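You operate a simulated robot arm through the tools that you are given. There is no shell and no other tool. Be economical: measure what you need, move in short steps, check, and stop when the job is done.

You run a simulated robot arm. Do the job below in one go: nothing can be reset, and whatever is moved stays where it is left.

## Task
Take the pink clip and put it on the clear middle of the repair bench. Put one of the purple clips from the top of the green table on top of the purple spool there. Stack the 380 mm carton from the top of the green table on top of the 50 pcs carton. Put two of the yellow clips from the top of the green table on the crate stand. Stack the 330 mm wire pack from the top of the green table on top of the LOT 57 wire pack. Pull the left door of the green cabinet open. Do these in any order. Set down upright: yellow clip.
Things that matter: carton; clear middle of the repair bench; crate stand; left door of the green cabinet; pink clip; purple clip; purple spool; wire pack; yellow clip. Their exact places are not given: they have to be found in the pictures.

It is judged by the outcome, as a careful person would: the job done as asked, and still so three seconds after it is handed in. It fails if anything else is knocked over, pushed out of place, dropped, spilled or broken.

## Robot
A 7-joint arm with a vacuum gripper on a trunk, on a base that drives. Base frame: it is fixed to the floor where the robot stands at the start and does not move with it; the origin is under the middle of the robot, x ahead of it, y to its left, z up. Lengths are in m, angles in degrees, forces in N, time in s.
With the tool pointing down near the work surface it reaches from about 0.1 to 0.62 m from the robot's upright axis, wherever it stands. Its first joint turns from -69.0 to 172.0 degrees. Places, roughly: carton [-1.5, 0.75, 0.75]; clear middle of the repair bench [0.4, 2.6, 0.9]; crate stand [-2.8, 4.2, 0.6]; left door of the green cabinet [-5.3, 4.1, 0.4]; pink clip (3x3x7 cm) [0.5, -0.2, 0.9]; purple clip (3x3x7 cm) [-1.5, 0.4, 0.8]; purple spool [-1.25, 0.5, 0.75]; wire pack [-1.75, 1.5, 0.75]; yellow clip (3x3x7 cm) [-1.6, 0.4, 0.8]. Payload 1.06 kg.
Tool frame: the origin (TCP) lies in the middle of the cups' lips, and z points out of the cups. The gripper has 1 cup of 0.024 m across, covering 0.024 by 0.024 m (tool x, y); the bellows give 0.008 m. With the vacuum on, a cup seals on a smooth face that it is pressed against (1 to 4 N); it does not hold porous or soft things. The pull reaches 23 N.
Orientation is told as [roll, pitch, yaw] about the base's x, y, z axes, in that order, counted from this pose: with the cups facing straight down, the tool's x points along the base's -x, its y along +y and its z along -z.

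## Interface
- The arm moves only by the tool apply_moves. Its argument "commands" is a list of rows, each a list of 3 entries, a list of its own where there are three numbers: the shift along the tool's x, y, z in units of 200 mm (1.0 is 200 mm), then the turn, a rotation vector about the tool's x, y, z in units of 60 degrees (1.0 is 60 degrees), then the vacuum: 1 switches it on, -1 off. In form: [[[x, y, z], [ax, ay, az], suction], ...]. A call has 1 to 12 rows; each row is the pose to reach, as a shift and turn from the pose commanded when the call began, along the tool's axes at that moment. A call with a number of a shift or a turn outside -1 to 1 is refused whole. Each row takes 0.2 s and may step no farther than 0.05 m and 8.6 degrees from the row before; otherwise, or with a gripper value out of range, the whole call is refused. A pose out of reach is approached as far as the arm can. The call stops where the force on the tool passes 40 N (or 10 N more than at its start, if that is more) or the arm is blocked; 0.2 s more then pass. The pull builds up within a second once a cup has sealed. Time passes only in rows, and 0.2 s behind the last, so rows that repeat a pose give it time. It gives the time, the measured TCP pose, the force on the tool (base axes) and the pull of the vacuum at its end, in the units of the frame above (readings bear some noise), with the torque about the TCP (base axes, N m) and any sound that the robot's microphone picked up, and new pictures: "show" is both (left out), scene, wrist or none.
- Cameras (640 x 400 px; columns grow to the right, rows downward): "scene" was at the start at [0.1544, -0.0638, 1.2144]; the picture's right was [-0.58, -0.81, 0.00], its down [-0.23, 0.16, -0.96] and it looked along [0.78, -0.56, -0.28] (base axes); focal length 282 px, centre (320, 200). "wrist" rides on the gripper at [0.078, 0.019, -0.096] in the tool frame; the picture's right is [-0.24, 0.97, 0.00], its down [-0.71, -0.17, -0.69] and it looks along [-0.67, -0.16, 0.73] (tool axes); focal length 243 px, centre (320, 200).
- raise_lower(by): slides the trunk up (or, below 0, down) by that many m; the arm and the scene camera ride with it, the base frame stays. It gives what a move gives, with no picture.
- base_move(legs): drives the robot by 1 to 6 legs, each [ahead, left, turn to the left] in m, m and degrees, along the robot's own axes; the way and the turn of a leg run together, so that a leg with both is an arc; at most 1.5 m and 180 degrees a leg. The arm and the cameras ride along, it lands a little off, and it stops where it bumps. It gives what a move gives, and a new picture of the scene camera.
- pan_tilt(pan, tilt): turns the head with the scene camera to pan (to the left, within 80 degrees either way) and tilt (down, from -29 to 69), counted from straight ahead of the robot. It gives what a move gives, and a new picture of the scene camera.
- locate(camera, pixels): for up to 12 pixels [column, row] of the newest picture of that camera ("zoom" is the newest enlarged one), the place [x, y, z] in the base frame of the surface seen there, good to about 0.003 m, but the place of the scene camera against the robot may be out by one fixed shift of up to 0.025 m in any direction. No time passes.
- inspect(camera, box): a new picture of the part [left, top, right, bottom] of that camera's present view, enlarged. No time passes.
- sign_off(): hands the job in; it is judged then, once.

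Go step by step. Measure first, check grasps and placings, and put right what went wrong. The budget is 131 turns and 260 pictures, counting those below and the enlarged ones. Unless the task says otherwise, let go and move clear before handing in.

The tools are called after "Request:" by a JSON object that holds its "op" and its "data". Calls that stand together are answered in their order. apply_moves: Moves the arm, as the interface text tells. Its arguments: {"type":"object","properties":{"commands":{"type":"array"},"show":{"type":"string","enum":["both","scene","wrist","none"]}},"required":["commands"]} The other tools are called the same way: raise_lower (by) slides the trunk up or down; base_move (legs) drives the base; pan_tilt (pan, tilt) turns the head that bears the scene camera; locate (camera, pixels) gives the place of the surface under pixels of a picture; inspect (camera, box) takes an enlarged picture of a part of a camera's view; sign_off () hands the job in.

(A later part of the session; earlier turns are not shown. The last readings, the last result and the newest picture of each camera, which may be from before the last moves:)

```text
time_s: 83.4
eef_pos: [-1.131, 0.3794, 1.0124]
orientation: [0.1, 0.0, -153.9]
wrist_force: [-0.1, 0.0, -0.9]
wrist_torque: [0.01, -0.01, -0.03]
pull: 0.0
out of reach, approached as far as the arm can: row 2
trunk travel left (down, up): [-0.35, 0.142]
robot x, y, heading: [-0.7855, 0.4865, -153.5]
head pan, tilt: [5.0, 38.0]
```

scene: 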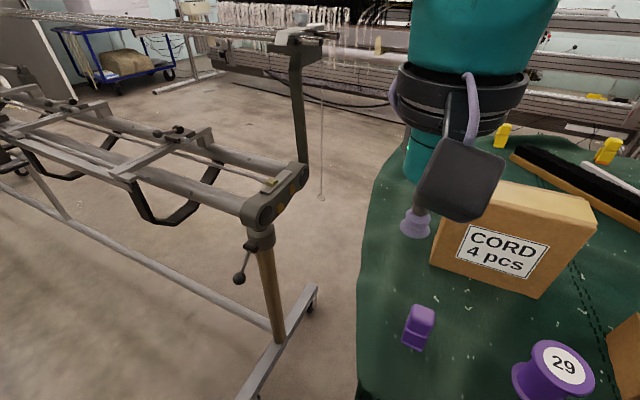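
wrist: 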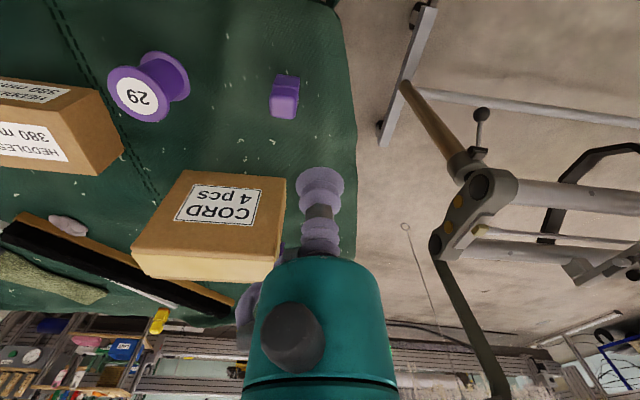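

Now the clip is to the right of the tool, at wrist (286,105). I zoom in to find the centre of its top.

Request:
{"op": "inspect", "data": {"camera": "wrist", "box": [246, 65, 326, 125]}}

Request:
{"op": "inspect", "data": {"camera": "wrist", "box": [90, 40, 210, 130]}}

```text
6.67 times, centred on (286, 95) of wrist
```

zoom: 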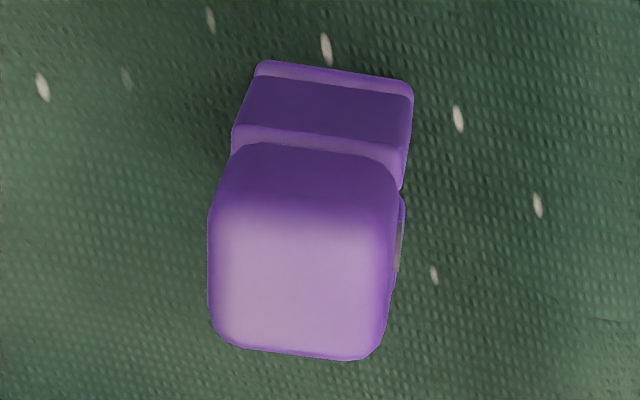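

```text
4.44 times, centred on (150, 85) of wrist
```

zoom: 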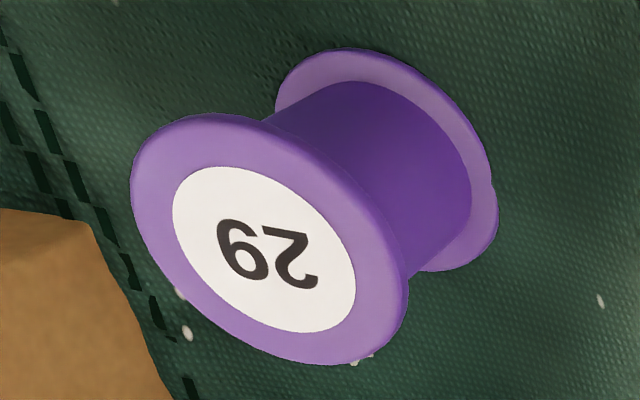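

Request:
{"op": "locate", "data": {"camera": "wrist", "pixels": [[283, 106.5], [271, 108], [295, 108], [283, 116.5], [283.5, 98], [270, 70], [325, 80]]}}

Request:
{"op": "locate", "data": {"camera": "zoom", "pixels": [[267, 248], [138, 190], [400, 310], [230, 122], [310, 355], [250, 180]]}}

```text
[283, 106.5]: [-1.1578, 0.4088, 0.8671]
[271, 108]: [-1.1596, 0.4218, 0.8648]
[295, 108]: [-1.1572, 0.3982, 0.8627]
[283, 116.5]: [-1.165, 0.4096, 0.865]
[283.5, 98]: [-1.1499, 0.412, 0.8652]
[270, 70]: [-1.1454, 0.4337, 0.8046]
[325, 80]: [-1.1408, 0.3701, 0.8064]
```

```text
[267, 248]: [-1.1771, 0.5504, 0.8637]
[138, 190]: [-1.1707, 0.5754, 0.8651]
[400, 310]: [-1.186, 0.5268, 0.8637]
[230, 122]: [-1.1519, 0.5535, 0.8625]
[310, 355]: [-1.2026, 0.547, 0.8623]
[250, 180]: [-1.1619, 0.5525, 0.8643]
```

The clip's top centre is about (-1.158,0.410,0.866) and the spool's top centre about (-1.177,0.550,0.864). I move above the clip.

Request:
{"op": "apply_moves", "data": {"commands": [[[-0.018, -0.066, 0.16], [0, 0, 0], -1], [[-0.035, -0.13, 0.36], [0, 0, 0], -1], [[-0.0525, -0.1985, 0.58], [0, 0, 0], -1], [[-0.0525, -0.1985, 0.6], [0, 0, 0], -1], [[-0.0525, -0.1985, 0.6], [0, 0, 0], -1]], "show": "wrist"}}

```text
time_s: 84.6
eef_pos: [-1.1563, 0.4109, 0.8918]
orientation: [0.0, -0.1, -153.7]
wrist_force: [0.8, 0.2, -0.5]
wrist_torque: [-0.01, -0.04, 0.0]
pull: 0.0
trunk travel left (down, up): [-0.35, 0.142]
robot x, y, heading: [-0.787, 0.4852, -153.5]
head pan, tilt: [5.0, 38.0]
```

wrist: 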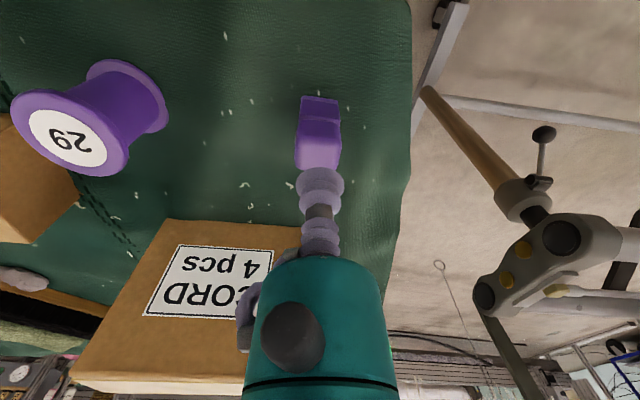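

Aligned. I press down with the vacuum on.

Request:
{"op": "apply_moves", "data": {"commands": [[[0, 0, 0.08], [0, 0, 0], 1], [[0, 0, 0.12], [0, 0, 0], 1], [[0, 0, 0.135], [0, 0, 0], 1], [[0, 0, 0.145], [0, 0, 0], 1], [[0, 0, 0.145], [0, 0, 0], 1], [[0, 0, 0.145], [0, 0, 0], 1], [[0, 0, 0.145], [0, 0, 0], 1]], "show": "wrist"}}

```text
time_s: 86.2
eef_pos: [-1.158, 0.4094, 0.8646]
orientation: [-0.1, -0.2, -153.7]
wrist_force: [-1.4, 1.3, 9.9]
wrist_torque: [0.03, 0.01, -0.02]
pull: 22.8
trunk travel left (down, up): [-0.35, 0.142]
robot x, y, heading: [-0.7826, 0.485, -153.4]
head pan, tilt: [5.0, 38.0]
```

wrist: 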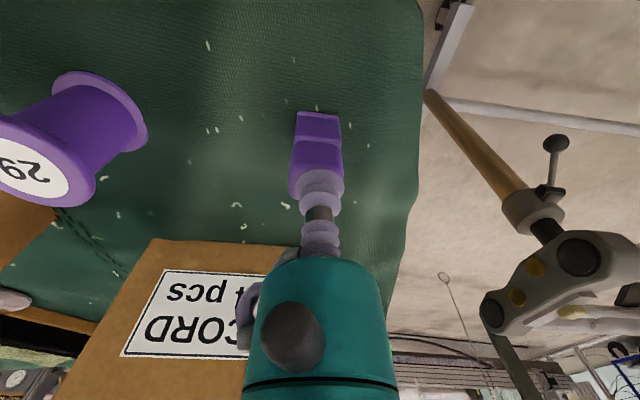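

Sealed. I lift and carry the clip over the spool.

Request:
{"op": "apply_moves", "data": {"commands": [[[0, 0, -0.2], [0, 0, 0], 1], [[0, 0, -0.4], [0, 0, 0], 1], [[0, 0, -0.55], [0, 0, 0], 1], [[0.075, -0.22, -0.55], [0, 0, 0], 1], [[0.15, -0.44, -0.55], [0, 0, 0], 1], [[0.22, -0.67, -0.55], [0, 0, 0], 1], [[0.22, -0.67, -0.55], [0, 0, 0], 1], [[0.22, -0.67, -0.55], [0, 0, 0], 1]]}}

```text
time_s: 88.0
eef_pos: [-1.1757, 0.5532, 0.9733]
orientation: [0.0, 0.0, -153.7]
wrist_force: [-0.3, 0.5, -0.4]
wrist_torque: [-0.02, 0.02, -0.01]
pull: 22.9
trunk travel left (down, up): [-0.35, 0.142]
robot x, y, heading: [-0.7821, 0.4865, -153.4]
head pan, tilt: [5.0, 38.0]
```

scene: 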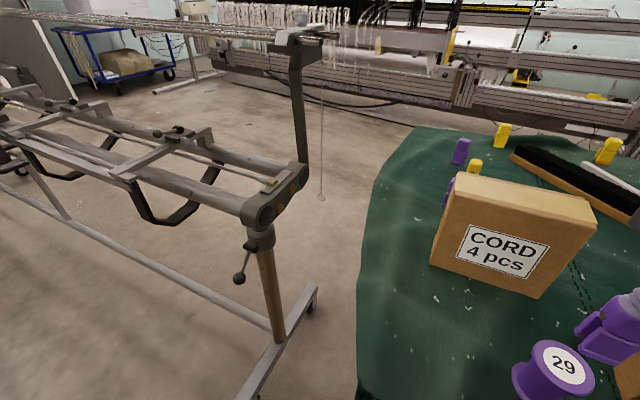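
wrist: 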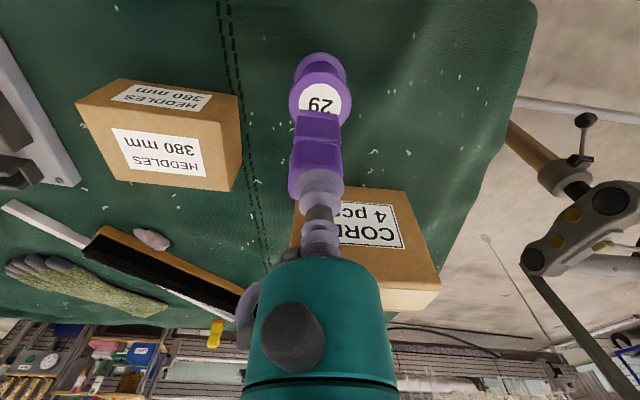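

I recheck the spool's top disc from this view.

Request:
{"op": "inspect", "data": {"camera": "wrist", "box": [270, 40, 370, 140]}}

Request:
{"op": "pan_tilt", "data": {"pan": -22, "tilt": 42}}

Request:
{"op": "locate", "data": {"camera": "zoom", "pixels": [[180, 280], [430, 280], [180, 260], [430, 255], [300, 190], [330, 185]]}}

```text
4.00 times, centred on (320, 90) of wrist
```

zoom: 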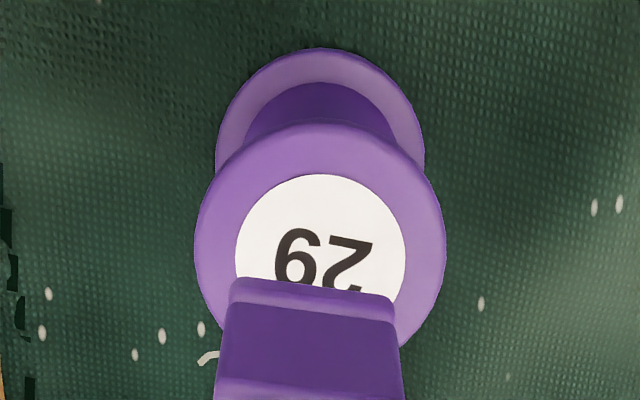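

```text
time_s: 89.0
eef_pos: [-1.1759, 0.553, 0.9727]
orientation: [0.0, -0.2, -153.7]
wrist_force: [-0.6, -0.3, -0.4]
wrist_torque: [-0.01, 0.02, 0.01]
pull: 23.2
trunk travel left (down, up): [-0.35, 0.142]
robot x, y, heading: [-0.785, 0.486, -153.5]
head pan, tilt: [-22.0, 42.0]
```

scene: 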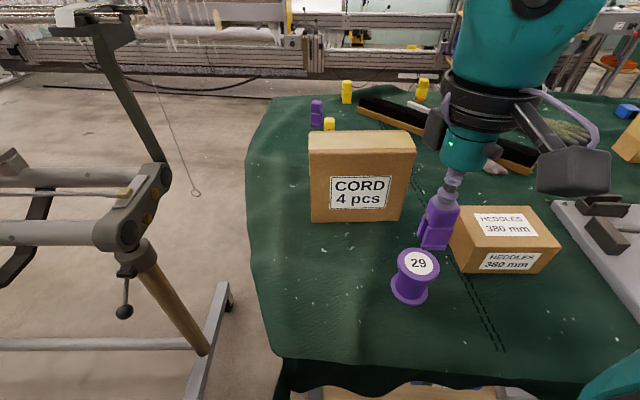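

```text
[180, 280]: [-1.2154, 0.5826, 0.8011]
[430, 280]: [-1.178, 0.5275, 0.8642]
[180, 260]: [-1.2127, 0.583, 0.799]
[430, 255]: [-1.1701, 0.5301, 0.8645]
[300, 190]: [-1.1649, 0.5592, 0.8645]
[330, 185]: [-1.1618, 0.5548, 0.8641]
```

The cup is centred over the spool within 2 mm. I lower gently toward contact, expected at TCP z≈0.928.

Request:
{"op": "apply_moves", "data": {"commands": [[[0, 0.008, 0.12], [0, 0, 0], 1], [[0, 0.008, 0.18], [0, 0, 0], 1], [[0, 0.008, 0.2], [0, 0, 0], 1], [[0, 0.008, 0.21], [0, 0, 0], 1], [[0, 0.008, 0.22], [0, 0, 0], 1]], "show": "wrist"}}

```text
time_s: 90.2
eef_pos: [-1.1767, 0.5495, 0.9297]
orientation: [-0.1, -0.1, -153.7]
wrist_force: [0.3, -0.8, -0.9]
wrist_torque: [0.01, 0.0, -0.01]
pull: 22.6
trunk travel left (down, up): [-0.35, 0.142]
robot x, y, heading: [-0.7834, 0.4876, -153.2]
head pan, tilt: [-22.0, 42.0]
```

wrist: 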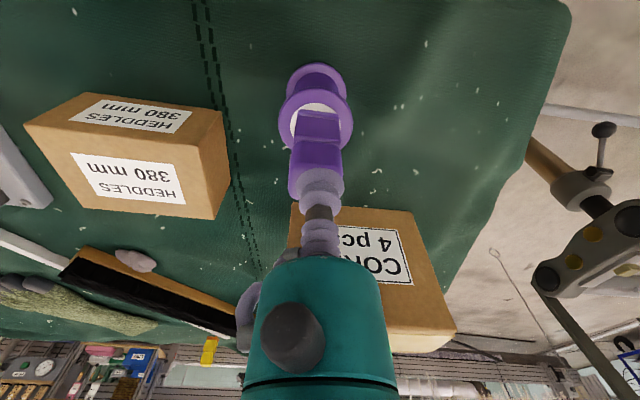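

Request:
{"op": "apply_moves", "data": {"commands": [[[0, 0, 0.008], [0, 0, 0], 1], [[0, 0, 0.014], [0, 0, 0], 1], [[0, 0, 0.014], [0, 0, 0], 1]], "show": "none"}}

Request:
{"op": "inspect", "data": {"camera": "scene", "box": [360, 190, 480, 310]}}

```text
time_s: 91.0
eef_pos: [-1.176, 0.548, 0.9275]
orientation: [0.0, -0.2, -153.8]
wrist_force: [0.0, 2.4, 15.6]
wrist_torque: [0.04, -0.01, 0.0]
pull: 23.2
trunk travel left (down, up): [-0.35, 0.142]
robot x, y, heading: [-0.7843, 0.4856, -153.5]
head pan, tilt: [-22.0, 42.0]
```

```text
3.33 times, centred on (420, 250) of scene
```

zoom: 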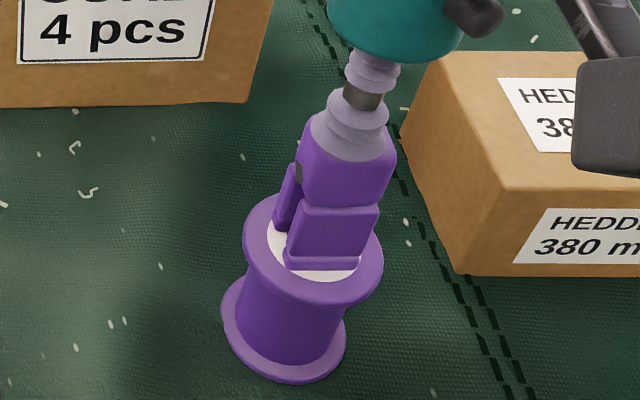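

The clip touches the spool's top, well centred. I ease off, release and rise.

Request:
{"op": "apply_moves", "data": {"commands": [[[0, 0, -0.008], [0, 0, 0], 1], [[0, 0, -0.008], [0, 0, 0], -1], [[0, 0, -0.008], [0, 0, 0], -1], [[0, 0, -0.008], [0, 0, 0], -1], [[0, 0, -0.008], [0, 0, 0], -1], [[0, 0, -0.03], [0, 0, 0], -1], [[0, 0, -0.1], [0, 0, 0], -1], [[0, 0, -0.3], [0, 0, 0], -1], [[0, 0, -0.5], [0, 0, 0], -1]]}}

```text
time_s: 93.0
eef_pos: [-1.176, 0.5477, 1.0309]
orientation: [0.0, 0.0, -153.6]
wrist_force: [0.6, 0.4, -0.6]
wrist_torque: [-0.02, 0.02, 0.0]
pull: 0.0
trunk travel left (down, up): [-0.35, 0.142]
robot x, y, heading: [-0.7877, 0.4844, -153.2]
head pan, tilt: [-22.0, 42.0]
```

scene: 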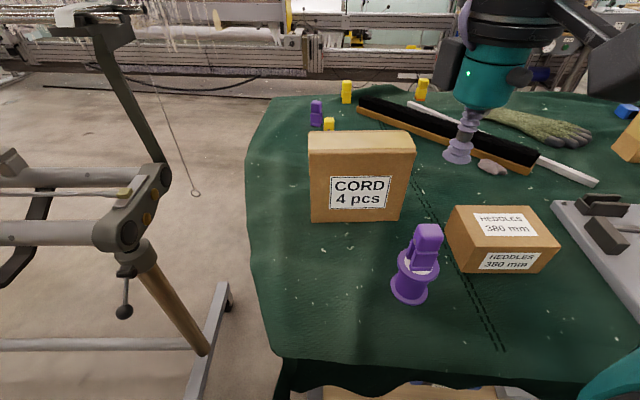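
wrist: 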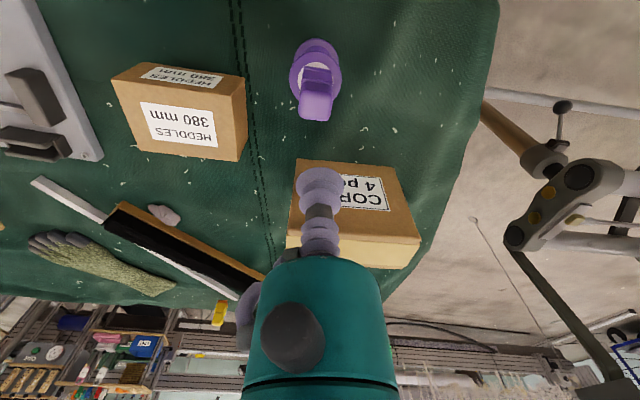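

The purple clip stands on the spool. Next is the 380 mm carton, so I zoom in on its top.

Request:
{"op": "inspect", "data": {"camera": "wrist", "box": [100, 50, 260, 170]}}

Request:
{"op": "inspect", "data": {"camera": "scene", "box": [380, 210, 480, 310]}}

```text
3.33 times, centred on (180, 110) of wrist
```

zoom: 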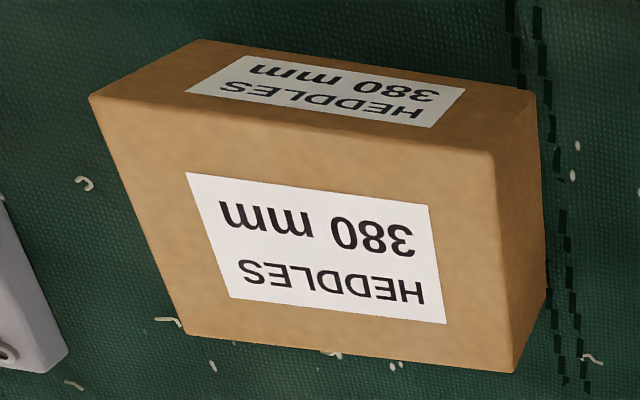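

```text
4.00 times, centred on (430, 260) of scene
```

zoom: 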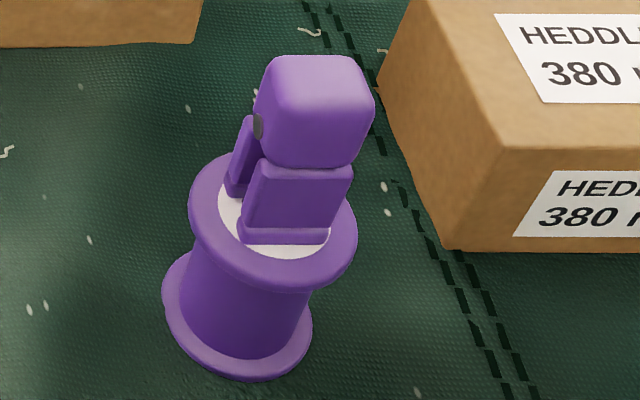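

Request:
{"op": "locate", "data": {"camera": "wrist", "pixels": [[113, 81], [231, 97], [236.5, 159.5], [141, 148.5], [180, 120], [185, 125]]}}

```text
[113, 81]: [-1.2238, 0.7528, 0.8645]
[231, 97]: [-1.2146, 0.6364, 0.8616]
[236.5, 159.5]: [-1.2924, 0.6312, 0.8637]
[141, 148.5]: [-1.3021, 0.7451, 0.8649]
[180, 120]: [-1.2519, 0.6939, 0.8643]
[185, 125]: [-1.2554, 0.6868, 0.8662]
```

The carton's top centre is (-1.258,0.691,0.864) and it is about 0.12 × 0.08 m. I move above it, then press.

Request:
{"op": "apply_moves", "data": {"commands": [[[-0.015, -0.22, 0], [0, 0, 0], -1], [[-0.03, -0.44, 0], [0, 0, 0], -1], [[-0.045, -0.66, 0.1], [0, 0, 0], -1], [[-0.0525, -0.82, 0.2], [0, 0, 0], -1], [[-0.0525, -0.82, 0.4], [0, 0, 0], -1], [[-0.0525, -0.82, 0.6], [0, 0, 0], -1], [[-0.0525, -0.82, 0.7], [0, 0, 0], -1], [[-0.0525, -0.82, 0.7], [0, 0, 0], -1]]}}

```text
time_s: 94.8
eef_pos: [-1.2578, 0.6895, 0.8861]
orientation: [0.0, -0.1, -153.8]
wrist_force: [-0.2, 1.0, -0.1]
wrist_torque: [0.02, 0.01, 0.0]
pull: 0.0
trunk travel left (down, up): [-0.35, 0.142]
robot x, y, heading: [-0.7841, 0.4837, -153.2]
head pan, tilt: [-22.0, 42.0]
```

scene: 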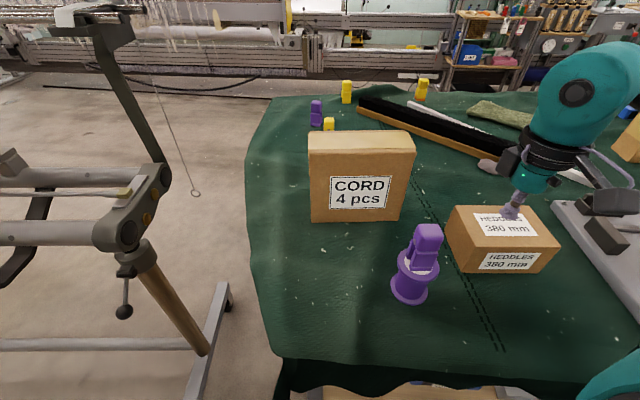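
wrist: 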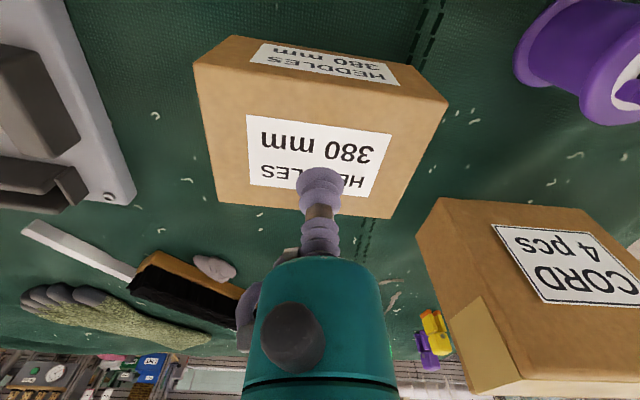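

Centred over the carton. I press with the vacuum on.

Request:
{"op": "apply_moves", "data": {"commands": [[[0, 0, 0.07], [0, 0, 0], 1], [[0, 0, 0.1], [0, 0, 0], 1], [[0, 0, 0.115], [0, 0, 0], 1], [[0, 0, 0.122], [0, 0, 0], 1], [[0, 0, 0.122], [0, 0, 0], 1], [[0, 0, 0.122], [0, 0, 0], 1], [[0, 0, 0.122], [0, 0, 0], 1]], "show": "none"}}

Request:
{"op": "pan_tilt", "data": {"pan": -27, "tilt": 65}}

```text
time_s: 96.3
eef_pos: [-1.2588, 0.6892, 0.8619]
orientation: [-0.1, -0.1, -153.7]
wrist_force: [-2.8, 0.2, 10.4]
wrist_torque: [-0.01, -0.01, 0.02]
pull: 22.6
trunk travel left (down, up): [-0.35, 0.142]
robot x, y, heading: [-0.7849, 0.4879, -153.4]
head pan, tilt: [-22.0, 42.0]
```

```text
time_s: 97.2
eef_pos: [-1.2595, 0.6892, 0.8612]
orientation: [0.0, 0.0, -153.8]
wrist_force: [-1.1, -1.6, 1.0]
wrist_torque: [0.03, 0.0, 0.02]
pull: 23.0
trunk travel left (down, up): [-0.35, 0.142]
robot x, y, heading: [-0.7833, 0.4866, -153.4]
head pan, tilt: [-27.0, 65.0]
```

scene: 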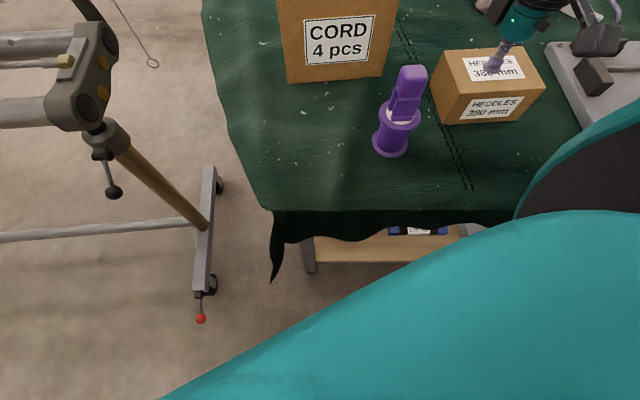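

The carton is sealed at 23 N. I measure how much room there is ahead, by the table edge and the lower shelf edge.

Request:
{"op": "locate", "data": {"camera": "scene", "pixels": [[340, 205], [430, 205], [350, 262], [308, 268], [268, 205], [220, 70], [350, 230]]}}

Request:
{"op": "apply_moves", "data": {"commands": [[[0, 0, -0.1], [0, 0, 0], 1], [[0, 0, -0.3], [0, 0, 0], 1], [[0, 0, -0.5], [0, 0, 0], 1], [[0, 0, -0.7], [0, 0, 0], 1], [[0, 0, -0.9], [0, 0, 0], 1]], "show": "wrist"}}

```text
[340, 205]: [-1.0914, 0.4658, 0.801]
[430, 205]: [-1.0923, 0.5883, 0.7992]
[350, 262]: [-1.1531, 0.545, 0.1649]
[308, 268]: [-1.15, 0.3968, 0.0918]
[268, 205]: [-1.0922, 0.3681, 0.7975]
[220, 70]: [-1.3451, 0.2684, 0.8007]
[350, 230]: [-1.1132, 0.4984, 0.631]
```

```text
time_s: 98.4
eef_pos: [-1.2586, 0.6906, 1.0436]
orientation: [-0.1, 0.0, -153.7]
wrist_force: [0.8, -0.4, -4.1]
wrist_torque: [-0.02, 0.0, -0.02]
pull: 23.0
trunk travel left (down, up): [-0.35, 0.142]
robot x, y, heading: [-0.7862, 0.4879, -153.4]
head pan, tilt: [-27.0, 65.0]
```

wrist: 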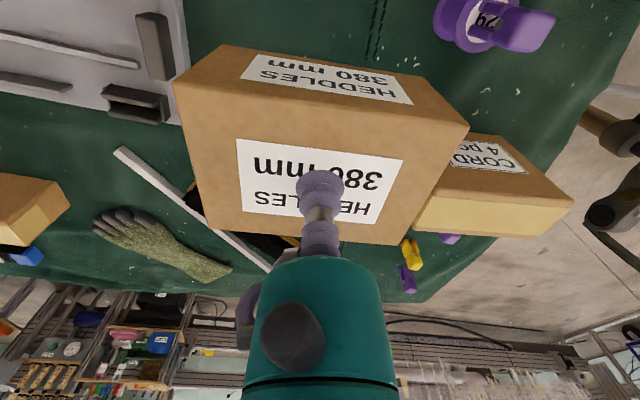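

The carton is held, at about 0.4 kg. I back away, straighten up, and move to face the other carton at y≈1.16, to find its label and plan the reach.

Request:
{"op": "base_move", "data": {"legs": [[-0.3, 0, 0], [0, 0, -27], [0, -0.45, 0]]}}

Request:
{"op": "pan_tilt", "data": {"pan": 10, "tilt": 28}}

```text
time_s: 106.0
eef_pos: [-0.8412, 1.4775, 1.0432]
orientation: [0.0, -0.1, 178.8]
wrist_force: [0.0, 0.0, -4.0]
wrist_torque: [-0.06, 0.01, -0.04]
pull: 22.7
trunk travel left (down, up): [-0.35, 0.142]
robot x, y, heading: [-0.5105, 1.0755, 178.9]
head pan, tilt: [-27.0, 65.0]
```

scene: 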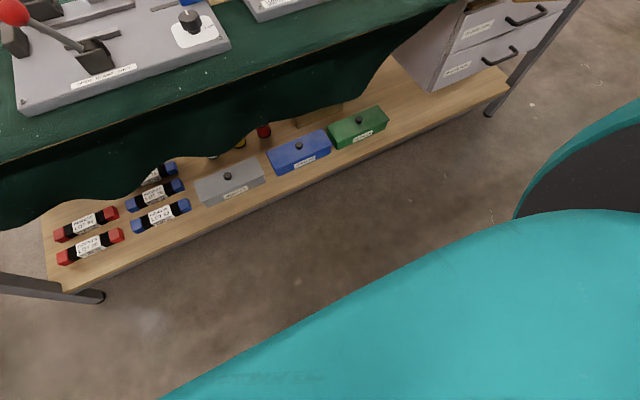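

```text
time_s: 107.0
eef_pos: [-0.8412, 1.4772, 1.0429]
orientation: [0.0, 0.0, 178.8]
wrist_force: [-0.2, -0.6, -5.0]
wrist_torque: [-0.01, 0.02, 0.04]
pull: 22.7
trunk travel left (down, up): [-0.35, 0.142]
robot x, y, heading: [-0.5118, 1.0769, 179.1]
head pan, tilt: [10.0, 28.0]
```

scene: 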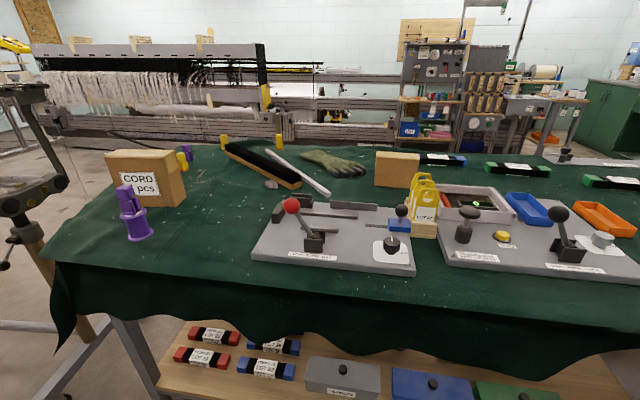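

No label shows on this side, so I will go round the north end to the west side. I check the space there first.

Request:
{"op": "locate", "data": {"camera": "scene", "pixels": [[330, 150], [330, 135], [100, 135], [425, 120], [560, 130], [615, 120], [445, 155], [398, 155], [520, 105]]}}

Request:
{"op": "inspect", "data": {"camera": "scene", "box": [390, 60, 640, 210]}}

```text
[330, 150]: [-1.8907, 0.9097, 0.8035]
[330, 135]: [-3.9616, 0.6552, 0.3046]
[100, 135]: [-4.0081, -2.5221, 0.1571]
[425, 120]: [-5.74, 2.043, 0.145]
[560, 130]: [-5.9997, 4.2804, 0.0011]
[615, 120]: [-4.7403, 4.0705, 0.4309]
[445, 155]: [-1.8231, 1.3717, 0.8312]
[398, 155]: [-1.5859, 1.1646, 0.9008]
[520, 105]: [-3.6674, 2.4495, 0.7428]
```

```text
2.56 times, centred on (515, 135) of scene
```

zoom: 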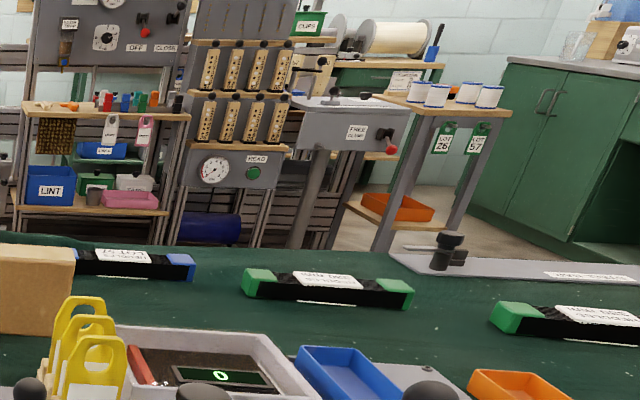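

There is ample room on the west side (the loom is at x≈-3.9). I drive around the north end.

Request:
{"op": "base_move", "data": {"legs": [[0, -1.5, 1], [0, -0.35, 0], [1.5, 0, 0], [0.6, 0, 0]]}}

Request:
{"op": "pan_tilt", "data": {"pan": -20, "tilt": 22}}

```text
time_s: 128.7
eef_pos: [-2.0441, 3.3338, 1.0433]
orientation: [0.0, 0.0, 178.8]
wrist_force: [-0.2, -0.2, -4.8]
wrist_torque: [0.01, -0.01, 0.02]
pull: 23.3
trunk travel left (down, up): [-0.35, 0.142]
robot x, y, heading: [-1.7152, 2.9377, 179.4]
head pan, tilt: [10.0, 28.0]
stopped in leg 3: the robot was blocked; the commanded pose is now the measured one
```

scene: 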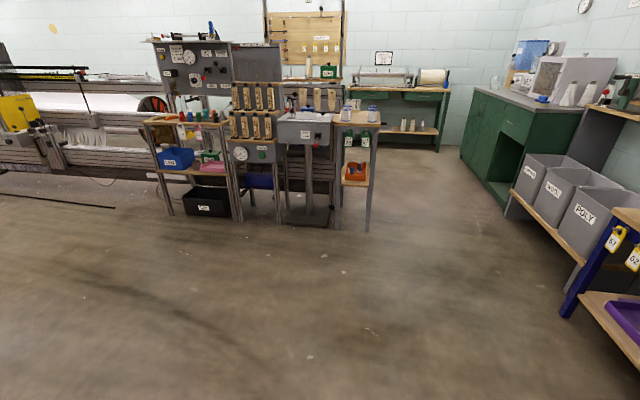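

```text
time_s: 129.7
eef_pos: [-2.0436, 3.3337, 1.0422]
orientation: [0.0, 0.0, 179.0]
wrist_force: [-0.3, -0.1, -3.9]
wrist_torque: [0.01, 0.04, -0.01]
pull: 23.1
trunk travel left (down, up): [-0.35, 0.142]
robot x, y, heading: [-1.7163, 2.9324, 179.2]
head pan, tilt: [-20.0, 22.0]
```

scene: 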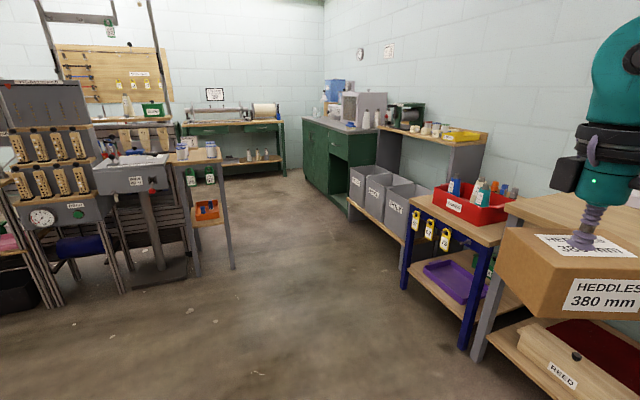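

The base was blocked at x≈-1.72. I check the bench on the right by the held carton.

Request:
{"op": "locate", "data": {"camera": "scene", "pixels": [[510, 210], [560, 205], [590, 210], [485, 340], [495, 310], [410, 200], [460, 240], [480, 360]]}}

Request:
{"op": "pan_tilt", "data": {"pan": -75, "tilt": 35}}

```text
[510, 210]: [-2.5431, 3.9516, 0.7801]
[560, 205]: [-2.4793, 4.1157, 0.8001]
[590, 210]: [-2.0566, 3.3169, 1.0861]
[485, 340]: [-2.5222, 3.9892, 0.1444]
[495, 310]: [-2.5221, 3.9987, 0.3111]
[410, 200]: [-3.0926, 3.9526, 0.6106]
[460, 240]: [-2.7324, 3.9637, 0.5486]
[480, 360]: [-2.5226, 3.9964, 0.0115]
```

```text
time_s: 130.9
eef_pos: [-2.0429, 3.3348, 1.0425]
orientation: [-0.1, 0.0, 178.8]
wrist_force: [1.0, -0.2, -3.9]
wrist_torque: [-0.04, 0.02, -0.01]
pull: 22.9
trunk travel left (down, up): [-0.35, 0.142]
robot x, y, heading: [-1.7184, 2.9342, 179.0]
head pan, tilt: [-75.0, 35.0]
```

scene: 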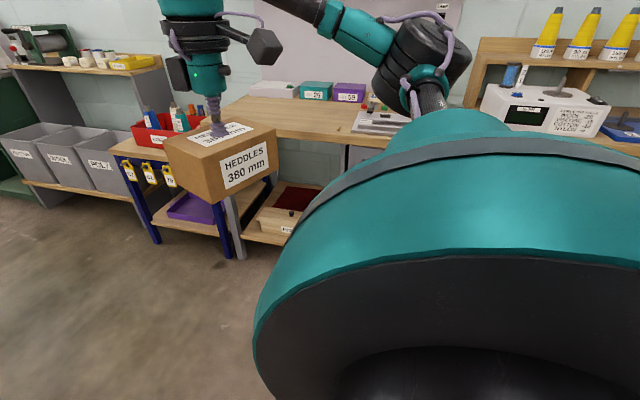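

Nothing touches on the right. I look left, toward the table's north end.

Request:
{"op": "pan_tilt", "data": {"pan": 50, "tilt": 50}}

Request:
{"op": "locate", "data": {"camera": "scene", "pixels": [[320, 200], [320, 380], [100, 200], [100, 350], [550, 300]]}}

```text
time_s: 133.0
eef_pos: [-2.0427, 3.3342, 1.0423]
orientation: [-0.1, 0.0, 178.9]
wrist_force: [-0.6, -1.2, -4.7]
wrist_torque: [-0.02, 0.01, 0.01]
pull: 22.8
trunk travel left (down, up): [-0.35, 0.142]
robot x, y, heading: [-1.7149, 2.9354, 179.2]
head pan, tilt: [50.0, 50.0]
```

scene: 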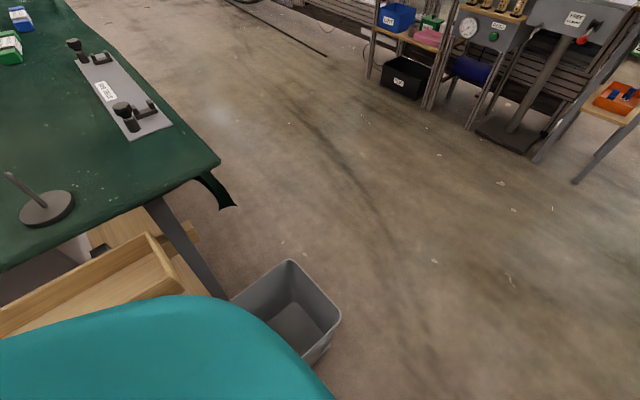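

```text
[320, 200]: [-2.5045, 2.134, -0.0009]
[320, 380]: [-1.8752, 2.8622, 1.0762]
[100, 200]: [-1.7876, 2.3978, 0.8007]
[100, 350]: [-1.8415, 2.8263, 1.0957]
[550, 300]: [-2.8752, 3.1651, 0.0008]
```

A gray floor bin at about (290,310) blocked the way. I locate it before going around.

Request:
{"op": "locate", "data": {"camera": "scene", "pixels": [[290, 263], [337, 320], [310, 355], [235, 300], [325, 350], [290, 310], [215, 170], [200, 275]]}}

```text
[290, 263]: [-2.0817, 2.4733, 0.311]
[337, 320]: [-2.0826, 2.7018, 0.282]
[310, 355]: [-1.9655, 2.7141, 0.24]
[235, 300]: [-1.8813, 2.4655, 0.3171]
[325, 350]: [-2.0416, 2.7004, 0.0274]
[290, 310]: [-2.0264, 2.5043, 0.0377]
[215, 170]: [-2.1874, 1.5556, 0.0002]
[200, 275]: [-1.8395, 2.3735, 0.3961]
```

The bin spans x -1.88…-2.09, y 2.46…2.72, and contact at 0.27 m tells me the base radius. I back off, pass north of it, turn to face east, and come down the west side.

Request:
{"op": "base_move", "data": {"legs": [[-0.08, 0, 0], [0, -0.22, 0], [1.05, 0, 0], [0, 0.25, 0], [0, 0, 178], [0, -0.9, 0]]}}

Request:
{"op": "pan_tilt", "data": {"pan": -15, "tilt": 25}}

```text
time_s: 158.7
eef_pos: [-2.4077, 1.6199, 1.0429]
orientation: [0.0, -0.1, -2.5]
wrist_force: [1.4, 0.2, -4.1]
wrist_torque: [0.0, -0.02, 0.02]
pull: 22.8
trunk travel left (down, up): [-0.35, 0.142]
robot x, y, heading: [-2.7232, 2.0249, -2.3]
head pan, tilt: [50.0, 50.0]
```

scene: 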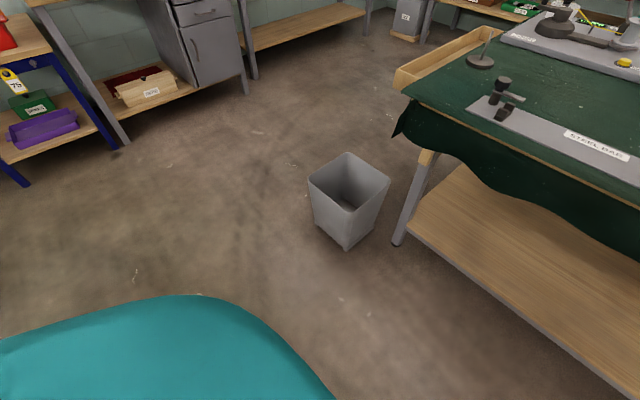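

```text
time_s: 160.1
eef_pos: [-2.4078, 1.621, 1.0432]
orientation: [0.0, -0.1, -2.5]
wrist_force: [-0.7, 1.1, -4.3]
wrist_torque: [0.02, -0.01, 0.0]
pull: 23.3
trunk travel left (down, up): [-0.35, 0.142]
robot x, y, heading: [-2.7238, 2.0287, -2.4]
head pan, tilt: [-15.0, 25.0]
```

scene: 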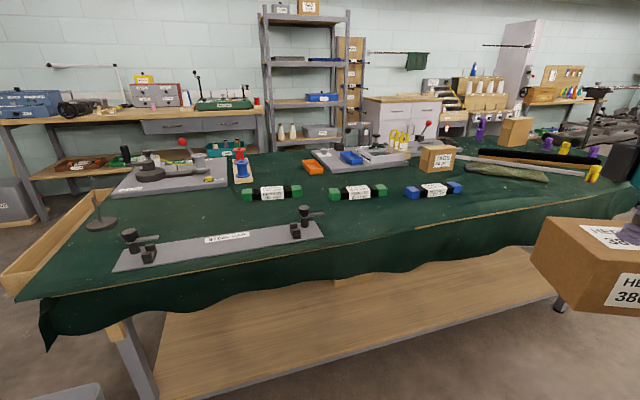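

I zoom in on the carton at (437,157) and measure the table.

Request:
{"op": "inspect", "data": {"camera": "scene", "box": [400, 135, 480, 205]}}

Request:
{"op": "locate", "data": {"camera": "scene", "pixels": [[437, 146], [420, 245], [300, 260], [358, 189], [432, 187], [437, 165], [590, 175], [400, 300], [272, 192], [310, 225]]}}

```text
5.71 times, centred on (440, 170) of scene
```

zoom: 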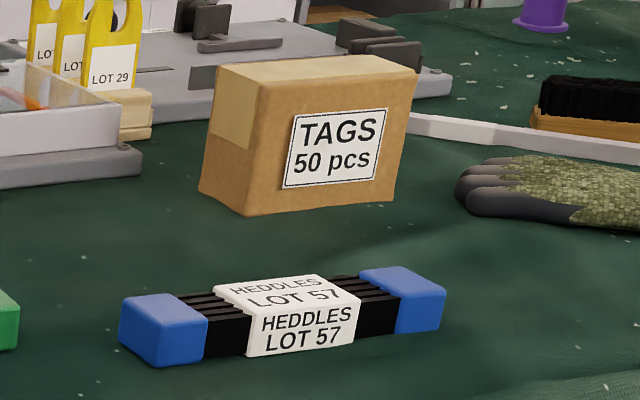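

```text
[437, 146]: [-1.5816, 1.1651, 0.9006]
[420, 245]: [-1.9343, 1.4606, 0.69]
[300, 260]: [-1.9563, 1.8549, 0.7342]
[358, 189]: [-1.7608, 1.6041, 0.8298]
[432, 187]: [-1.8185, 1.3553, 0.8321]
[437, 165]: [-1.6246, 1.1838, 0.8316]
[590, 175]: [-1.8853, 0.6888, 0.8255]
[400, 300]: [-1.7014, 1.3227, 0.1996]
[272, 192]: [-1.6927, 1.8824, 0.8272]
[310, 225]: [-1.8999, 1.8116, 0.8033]
```

The target is confirmed as "TAGS 50 pcs", top near (-1.58,1.165,0.90). I check how far the shelf below is set back, so I know how near I can park.

Request:
{"op": "locate", "data": {"camera": "scene", "pixels": [[450, 325], [350, 350], [555, 296], [560, 300], [450, 318], [250, 370]]}}

Request:
{"op": "base_move", "data": {"legs": [[0, -0.62, 2.4], [0.43, 0, 0]]}}

Request:
{"op": "pan_tilt", "data": {"pan": 0, "tilt": 60}}

```text
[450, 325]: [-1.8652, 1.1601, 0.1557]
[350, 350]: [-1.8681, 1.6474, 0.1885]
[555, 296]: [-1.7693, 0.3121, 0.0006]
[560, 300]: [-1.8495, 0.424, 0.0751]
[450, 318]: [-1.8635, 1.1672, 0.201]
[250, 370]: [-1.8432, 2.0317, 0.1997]
```

```text
time_s: 168.1
eef_pos: [-1.9681, 1.0347, 1.0435]
orientation: [0.0, 0.0, 0.1]
wrist_force: [-0.7, 0.3, -4.5]
wrist_torque: [0.02, -0.01, -0.03]
pull: 23.1
trunk travel left (down, up): [-0.35, 0.142]
robot x, y, heading: [-2.3071, 1.4241, 0.4]
head pan, tilt: [-15.0, 25.0]
```

scene: 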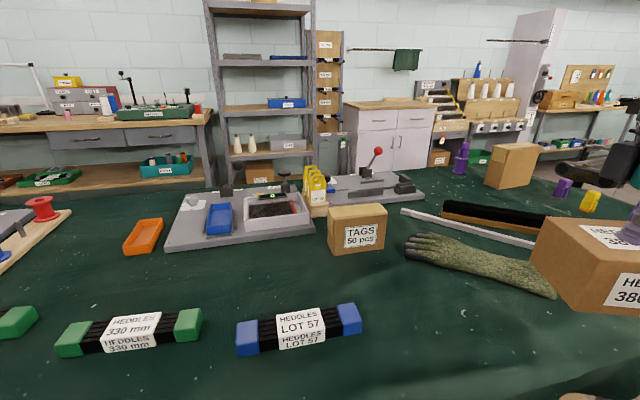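

```text
time_s: 169.1
eef_pos: [-1.9685, 1.0343, 1.0432]
orientation: [0.0, 0.0, 0.2]
wrist_force: [0.0, 0.0, -4.6]
wrist_torque: [0.0, 0.01, 0.01]
pull: 23.5
trunk travel left (down, up): [-0.35, 0.142]
robot x, y, heading: [-2.305, 1.426, 0.5]
head pan, tilt: [0.0, 60.0]
```

scene: 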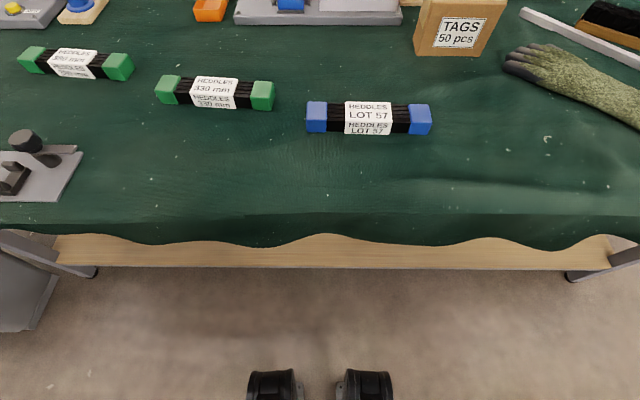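

Request:
{"op": "locate", "data": {"camera": "scene", "pixels": [[272, 375], [366, 375], [330, 260], [330, 225], [320, 300], [20, 300]]}}

```text
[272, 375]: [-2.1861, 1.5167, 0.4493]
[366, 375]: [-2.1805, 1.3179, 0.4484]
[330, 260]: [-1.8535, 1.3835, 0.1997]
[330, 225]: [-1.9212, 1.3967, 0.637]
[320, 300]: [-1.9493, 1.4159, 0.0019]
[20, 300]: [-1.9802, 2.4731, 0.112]
```

There is still room: the shelf edge is at x≈-1.86. I creep closer and shift a little south to get the 50 pcs carton within reach.

Request:
{"op": "base_move", "data": {"legs": [[0, -0.15, 0], [0.13, 0, 0]]}}

Request:
{"op": "pan_tilt", "data": {"pan": -5, "tilt": 42}}

```text
time_s: 171.9
eef_pos: [-1.8377, 0.8851, 1.0426]
orientation: [0.0, 0.0, 0.1]
wrist_force: [1.3, 0.0, -4.2]
wrist_torque: [0.02, 0.01, 0.01]
pull: 22.9
trunk travel left (down, up): [-0.35, 0.142]
robot x, y, heading: [-2.1741, 1.2765, 0.6]
head pan, tilt: [0.0, 60.0]
```

scene: 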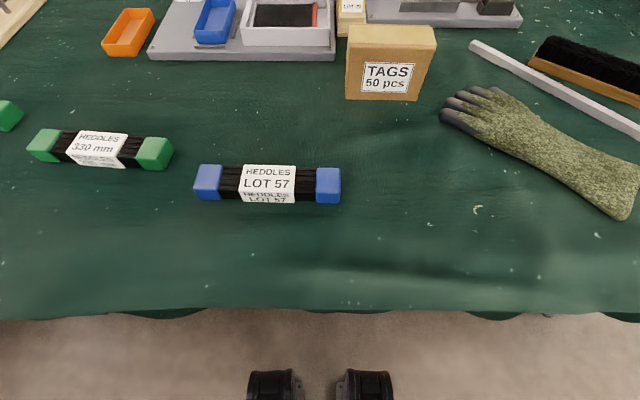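

```text
time_s: 172.8
eef_pos: [-1.8383, 0.8859, 1.0438]
orientation: [0.0, 0.0, 0.2]
wrist_force: [-0.6, -0.6, -5.0]
wrist_torque: [-0.01, 0.03, -0.02]
pull: 22.4
trunk travel left (down, up): [-0.35, 0.142]
robot x, y, heading: [-2.1742, 1.2742, 0.8]
head pan, tilt: [-5.0, 42.0]
```

scene: 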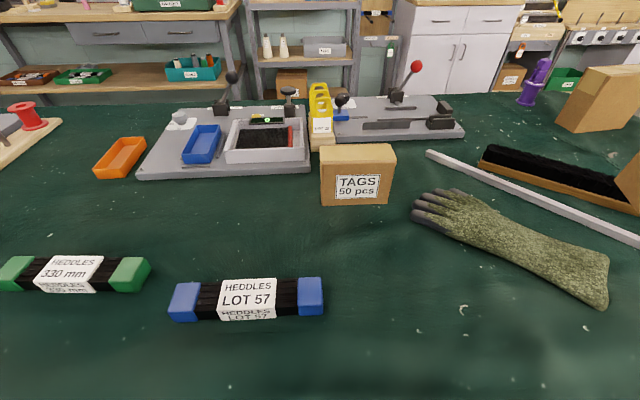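

Request:
{"op": "inspect", "data": {"camera": "scene", "box": [310, 130, 410, 215]}}

Request:
{"op": "locate", "data": {"camera": "scene", "pixels": [[325, 167], [388, 166], [325, 147], [391, 148], [358, 157], [325, 203], [383, 203], [357, 146]]}}

```text
4.71 times, centred on (360, 172) of scene
```

zoom: 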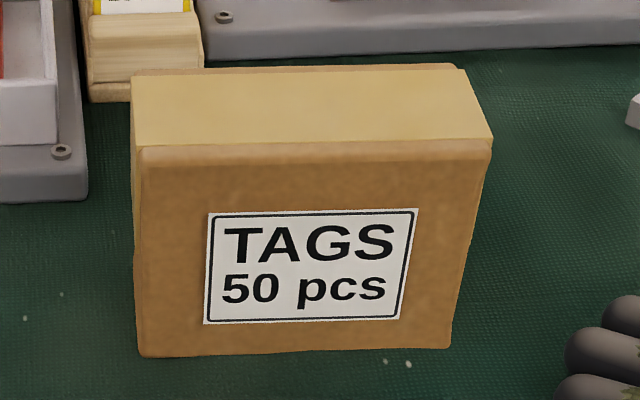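

```text
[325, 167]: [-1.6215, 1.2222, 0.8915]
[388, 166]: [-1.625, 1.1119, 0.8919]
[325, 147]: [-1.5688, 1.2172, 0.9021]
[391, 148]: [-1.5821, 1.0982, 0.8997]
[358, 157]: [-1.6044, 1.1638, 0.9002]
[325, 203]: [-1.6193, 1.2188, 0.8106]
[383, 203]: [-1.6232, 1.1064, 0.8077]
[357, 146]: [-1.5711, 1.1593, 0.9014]
```

The 50 pcs carton has a thin top, about 0.06 m in x and 0.115 m in y, centred near (-1.592,1.163,0.900). I swing the held carton alongside it and turn it about 20° so the long sides match, then measure with the wrist camera.

Request:
{"op": "apply_moves", "data": {"commands": [[[-0.15, 0.08, 0], [0, 0, -0.06], 1], [[-0.3, 0.16, 0], [0, 0, -0.12], 1], [[-0.45, 0.24, 0], [0, 0, -0.18], 1], [[-0.6, 0.32, 0], [0, 0, -0.24], 1], [[-0.75, 0.4, 0], [0, 0, -0.3], 1], [[-0.85, 0.45, 0], [0, 0, -0.333], 1], [[-0.85, 0.45, 0], [0, 0, -0.333], 1]]}}

```text
time_s: 174.4
eef_pos: [-1.6961, 1.0062, 1.0389]
orientation: [0.0, 0.0, 20.0]
wrist_force: [0.3, -0.3, -4.3]
wrist_torque: [-0.02, 0.0, -0.02]
pull: 22.7
out of reach, approached as far as the arm can: row 4, 5, 6, 7
trunk travel left (down, up): [-0.35, 0.142]
robot x, y, heading: [-2.1774, 1.2756, 0.6]
head pan, tilt: [-5.0, 42.0]
```

scene: 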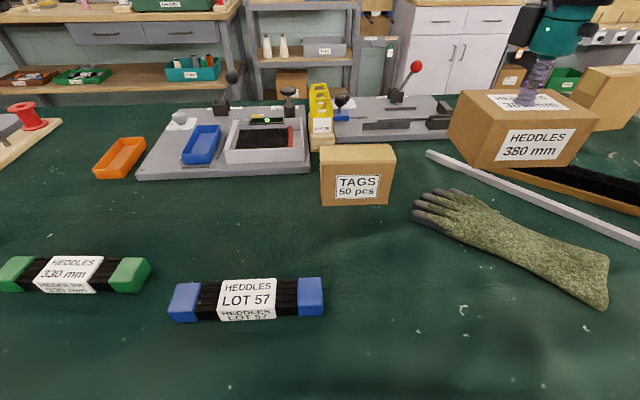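
wrist: 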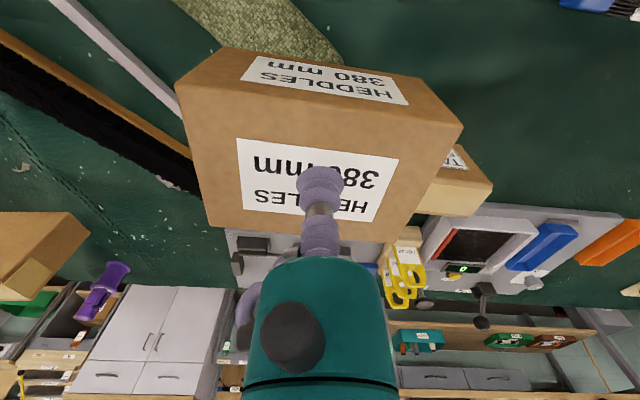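

Out of reach at this height: the shoulder sits below the wrist. I raise the trunk so the arm can stretch farther at this z.

Request:
{"op": "raise_lower", "data": {"by": 0.13}}

Request:
{"op": "apply_moves", "data": {"commands": [[[0, 0, 0.2], [0, 0, 0], 1], [[0, 0, 0.4], [0, 0, 0], 1], [[0, 0, 0.6], [0, 0, 0], 1], [[-0.1, -0.04, 0.6], [0, 0, 0], 1], [[-0.2, -0.08, 0.6], [0, 0, 0], 1], [[-0.3, -0.12, 0.6], [0, 0, 0], 1], [[-0.3, -0.12, 0.6], [0, 0, 0], 1]]}}

```text
time_s: 175.9
eef_pos: [-1.7609, 1.0064, 1.3025]
orientation: [-6.1, -16.7, 20.8]
wrist_force: [0.2, -0.3, -4.4]
wrist_torque: [0.0, 0.07, 0.01]
pull: 23.2
trunk travel left (down, up): [-0.48, 0.012]
robot x, y, heading: [-2.1749, 1.2772, 0.4]
head pan, tilt: [-5.0, 42.0]
```

```text
time_s: 177.5
eef_pos: [-1.7073, 1.0073, 1.192]
orientation: [-6.1, -16.8, 20.3]
wrist_force: [-0.2, -0.7, -4.5]
wrist_torque: [0.02, 0.06, 0.02]
pull: 23.4
out of reach, approached as far as the arm can: row 4, 5, 6, 7
trunk travel left (down, up): [-0.48, 0.012]
robot x, y, heading: [-2.1726, 1.2765, 0.6]
head pan, tilt: [-5.0, 42.0]
```

scene: 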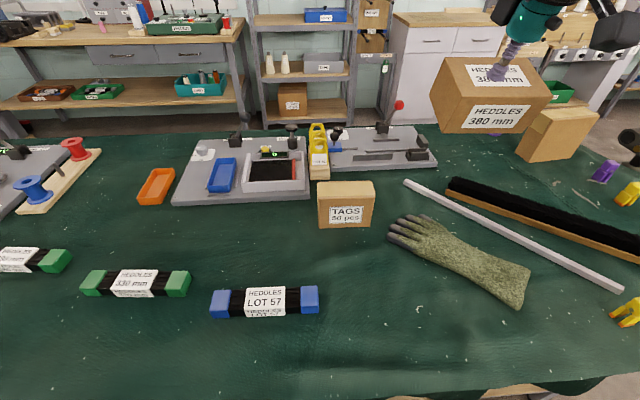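
wrist: 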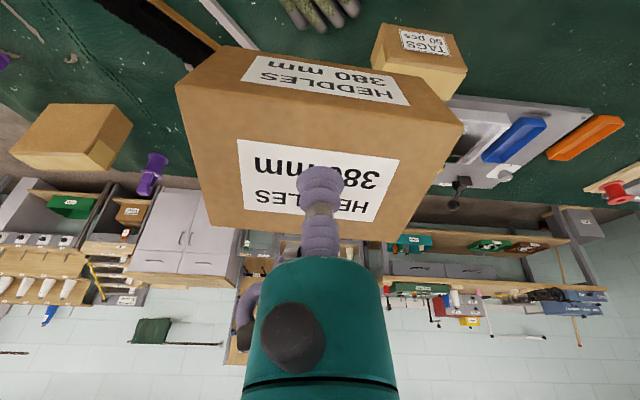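

The tool got tilted (pitch -17°) while at its reach limit. I pull back a little and level it out.

Request:
{"op": "apply_moves", "data": {"commands": [[[0.1, 0.0, 0], [-0.034, 0.09, -0.005], 1], [[0.2, 0.0, 0], [-0.068, 0.185, -0.01], 1], [[0.3, 0, 0], [-0.102, 0.28, -0.015], 1], [[0.3, 0, 0], [-0.102, 0.28, -0.015], 1]]}}

```text
time_s: 178.5
eef_pos: [-1.7734, 0.9892, 1.1877]
orientation: [-0.2, -1.1, 20.8]
wrist_force: [1.0, 0.0, -3.0]
wrist_torque: [0.02, 0.0, 0.0]
pull: 22.8
out of reach, approached as far as the arm can: row 1, 2, 3, 4
trunk travel left (down, up): [-0.48, 0.012]
robot x, y, heading: [-2.1727, 1.2741, 0.5]
head pan, tilt: [-5.0, 42.0]
```

scene: 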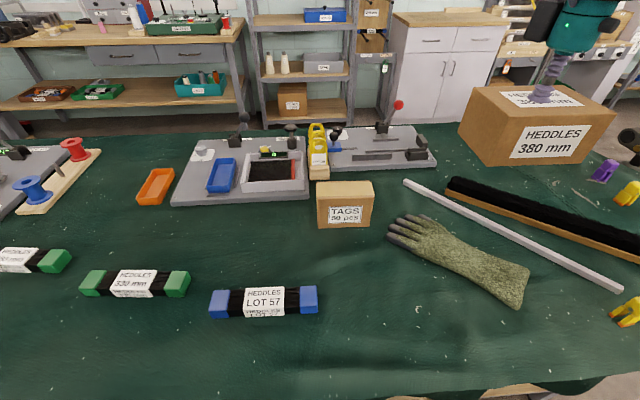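
wrist: 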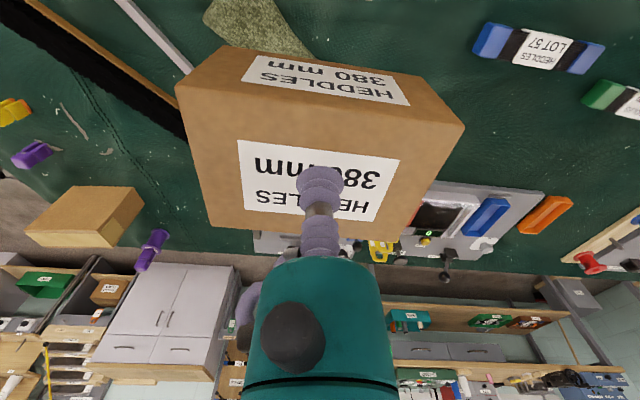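

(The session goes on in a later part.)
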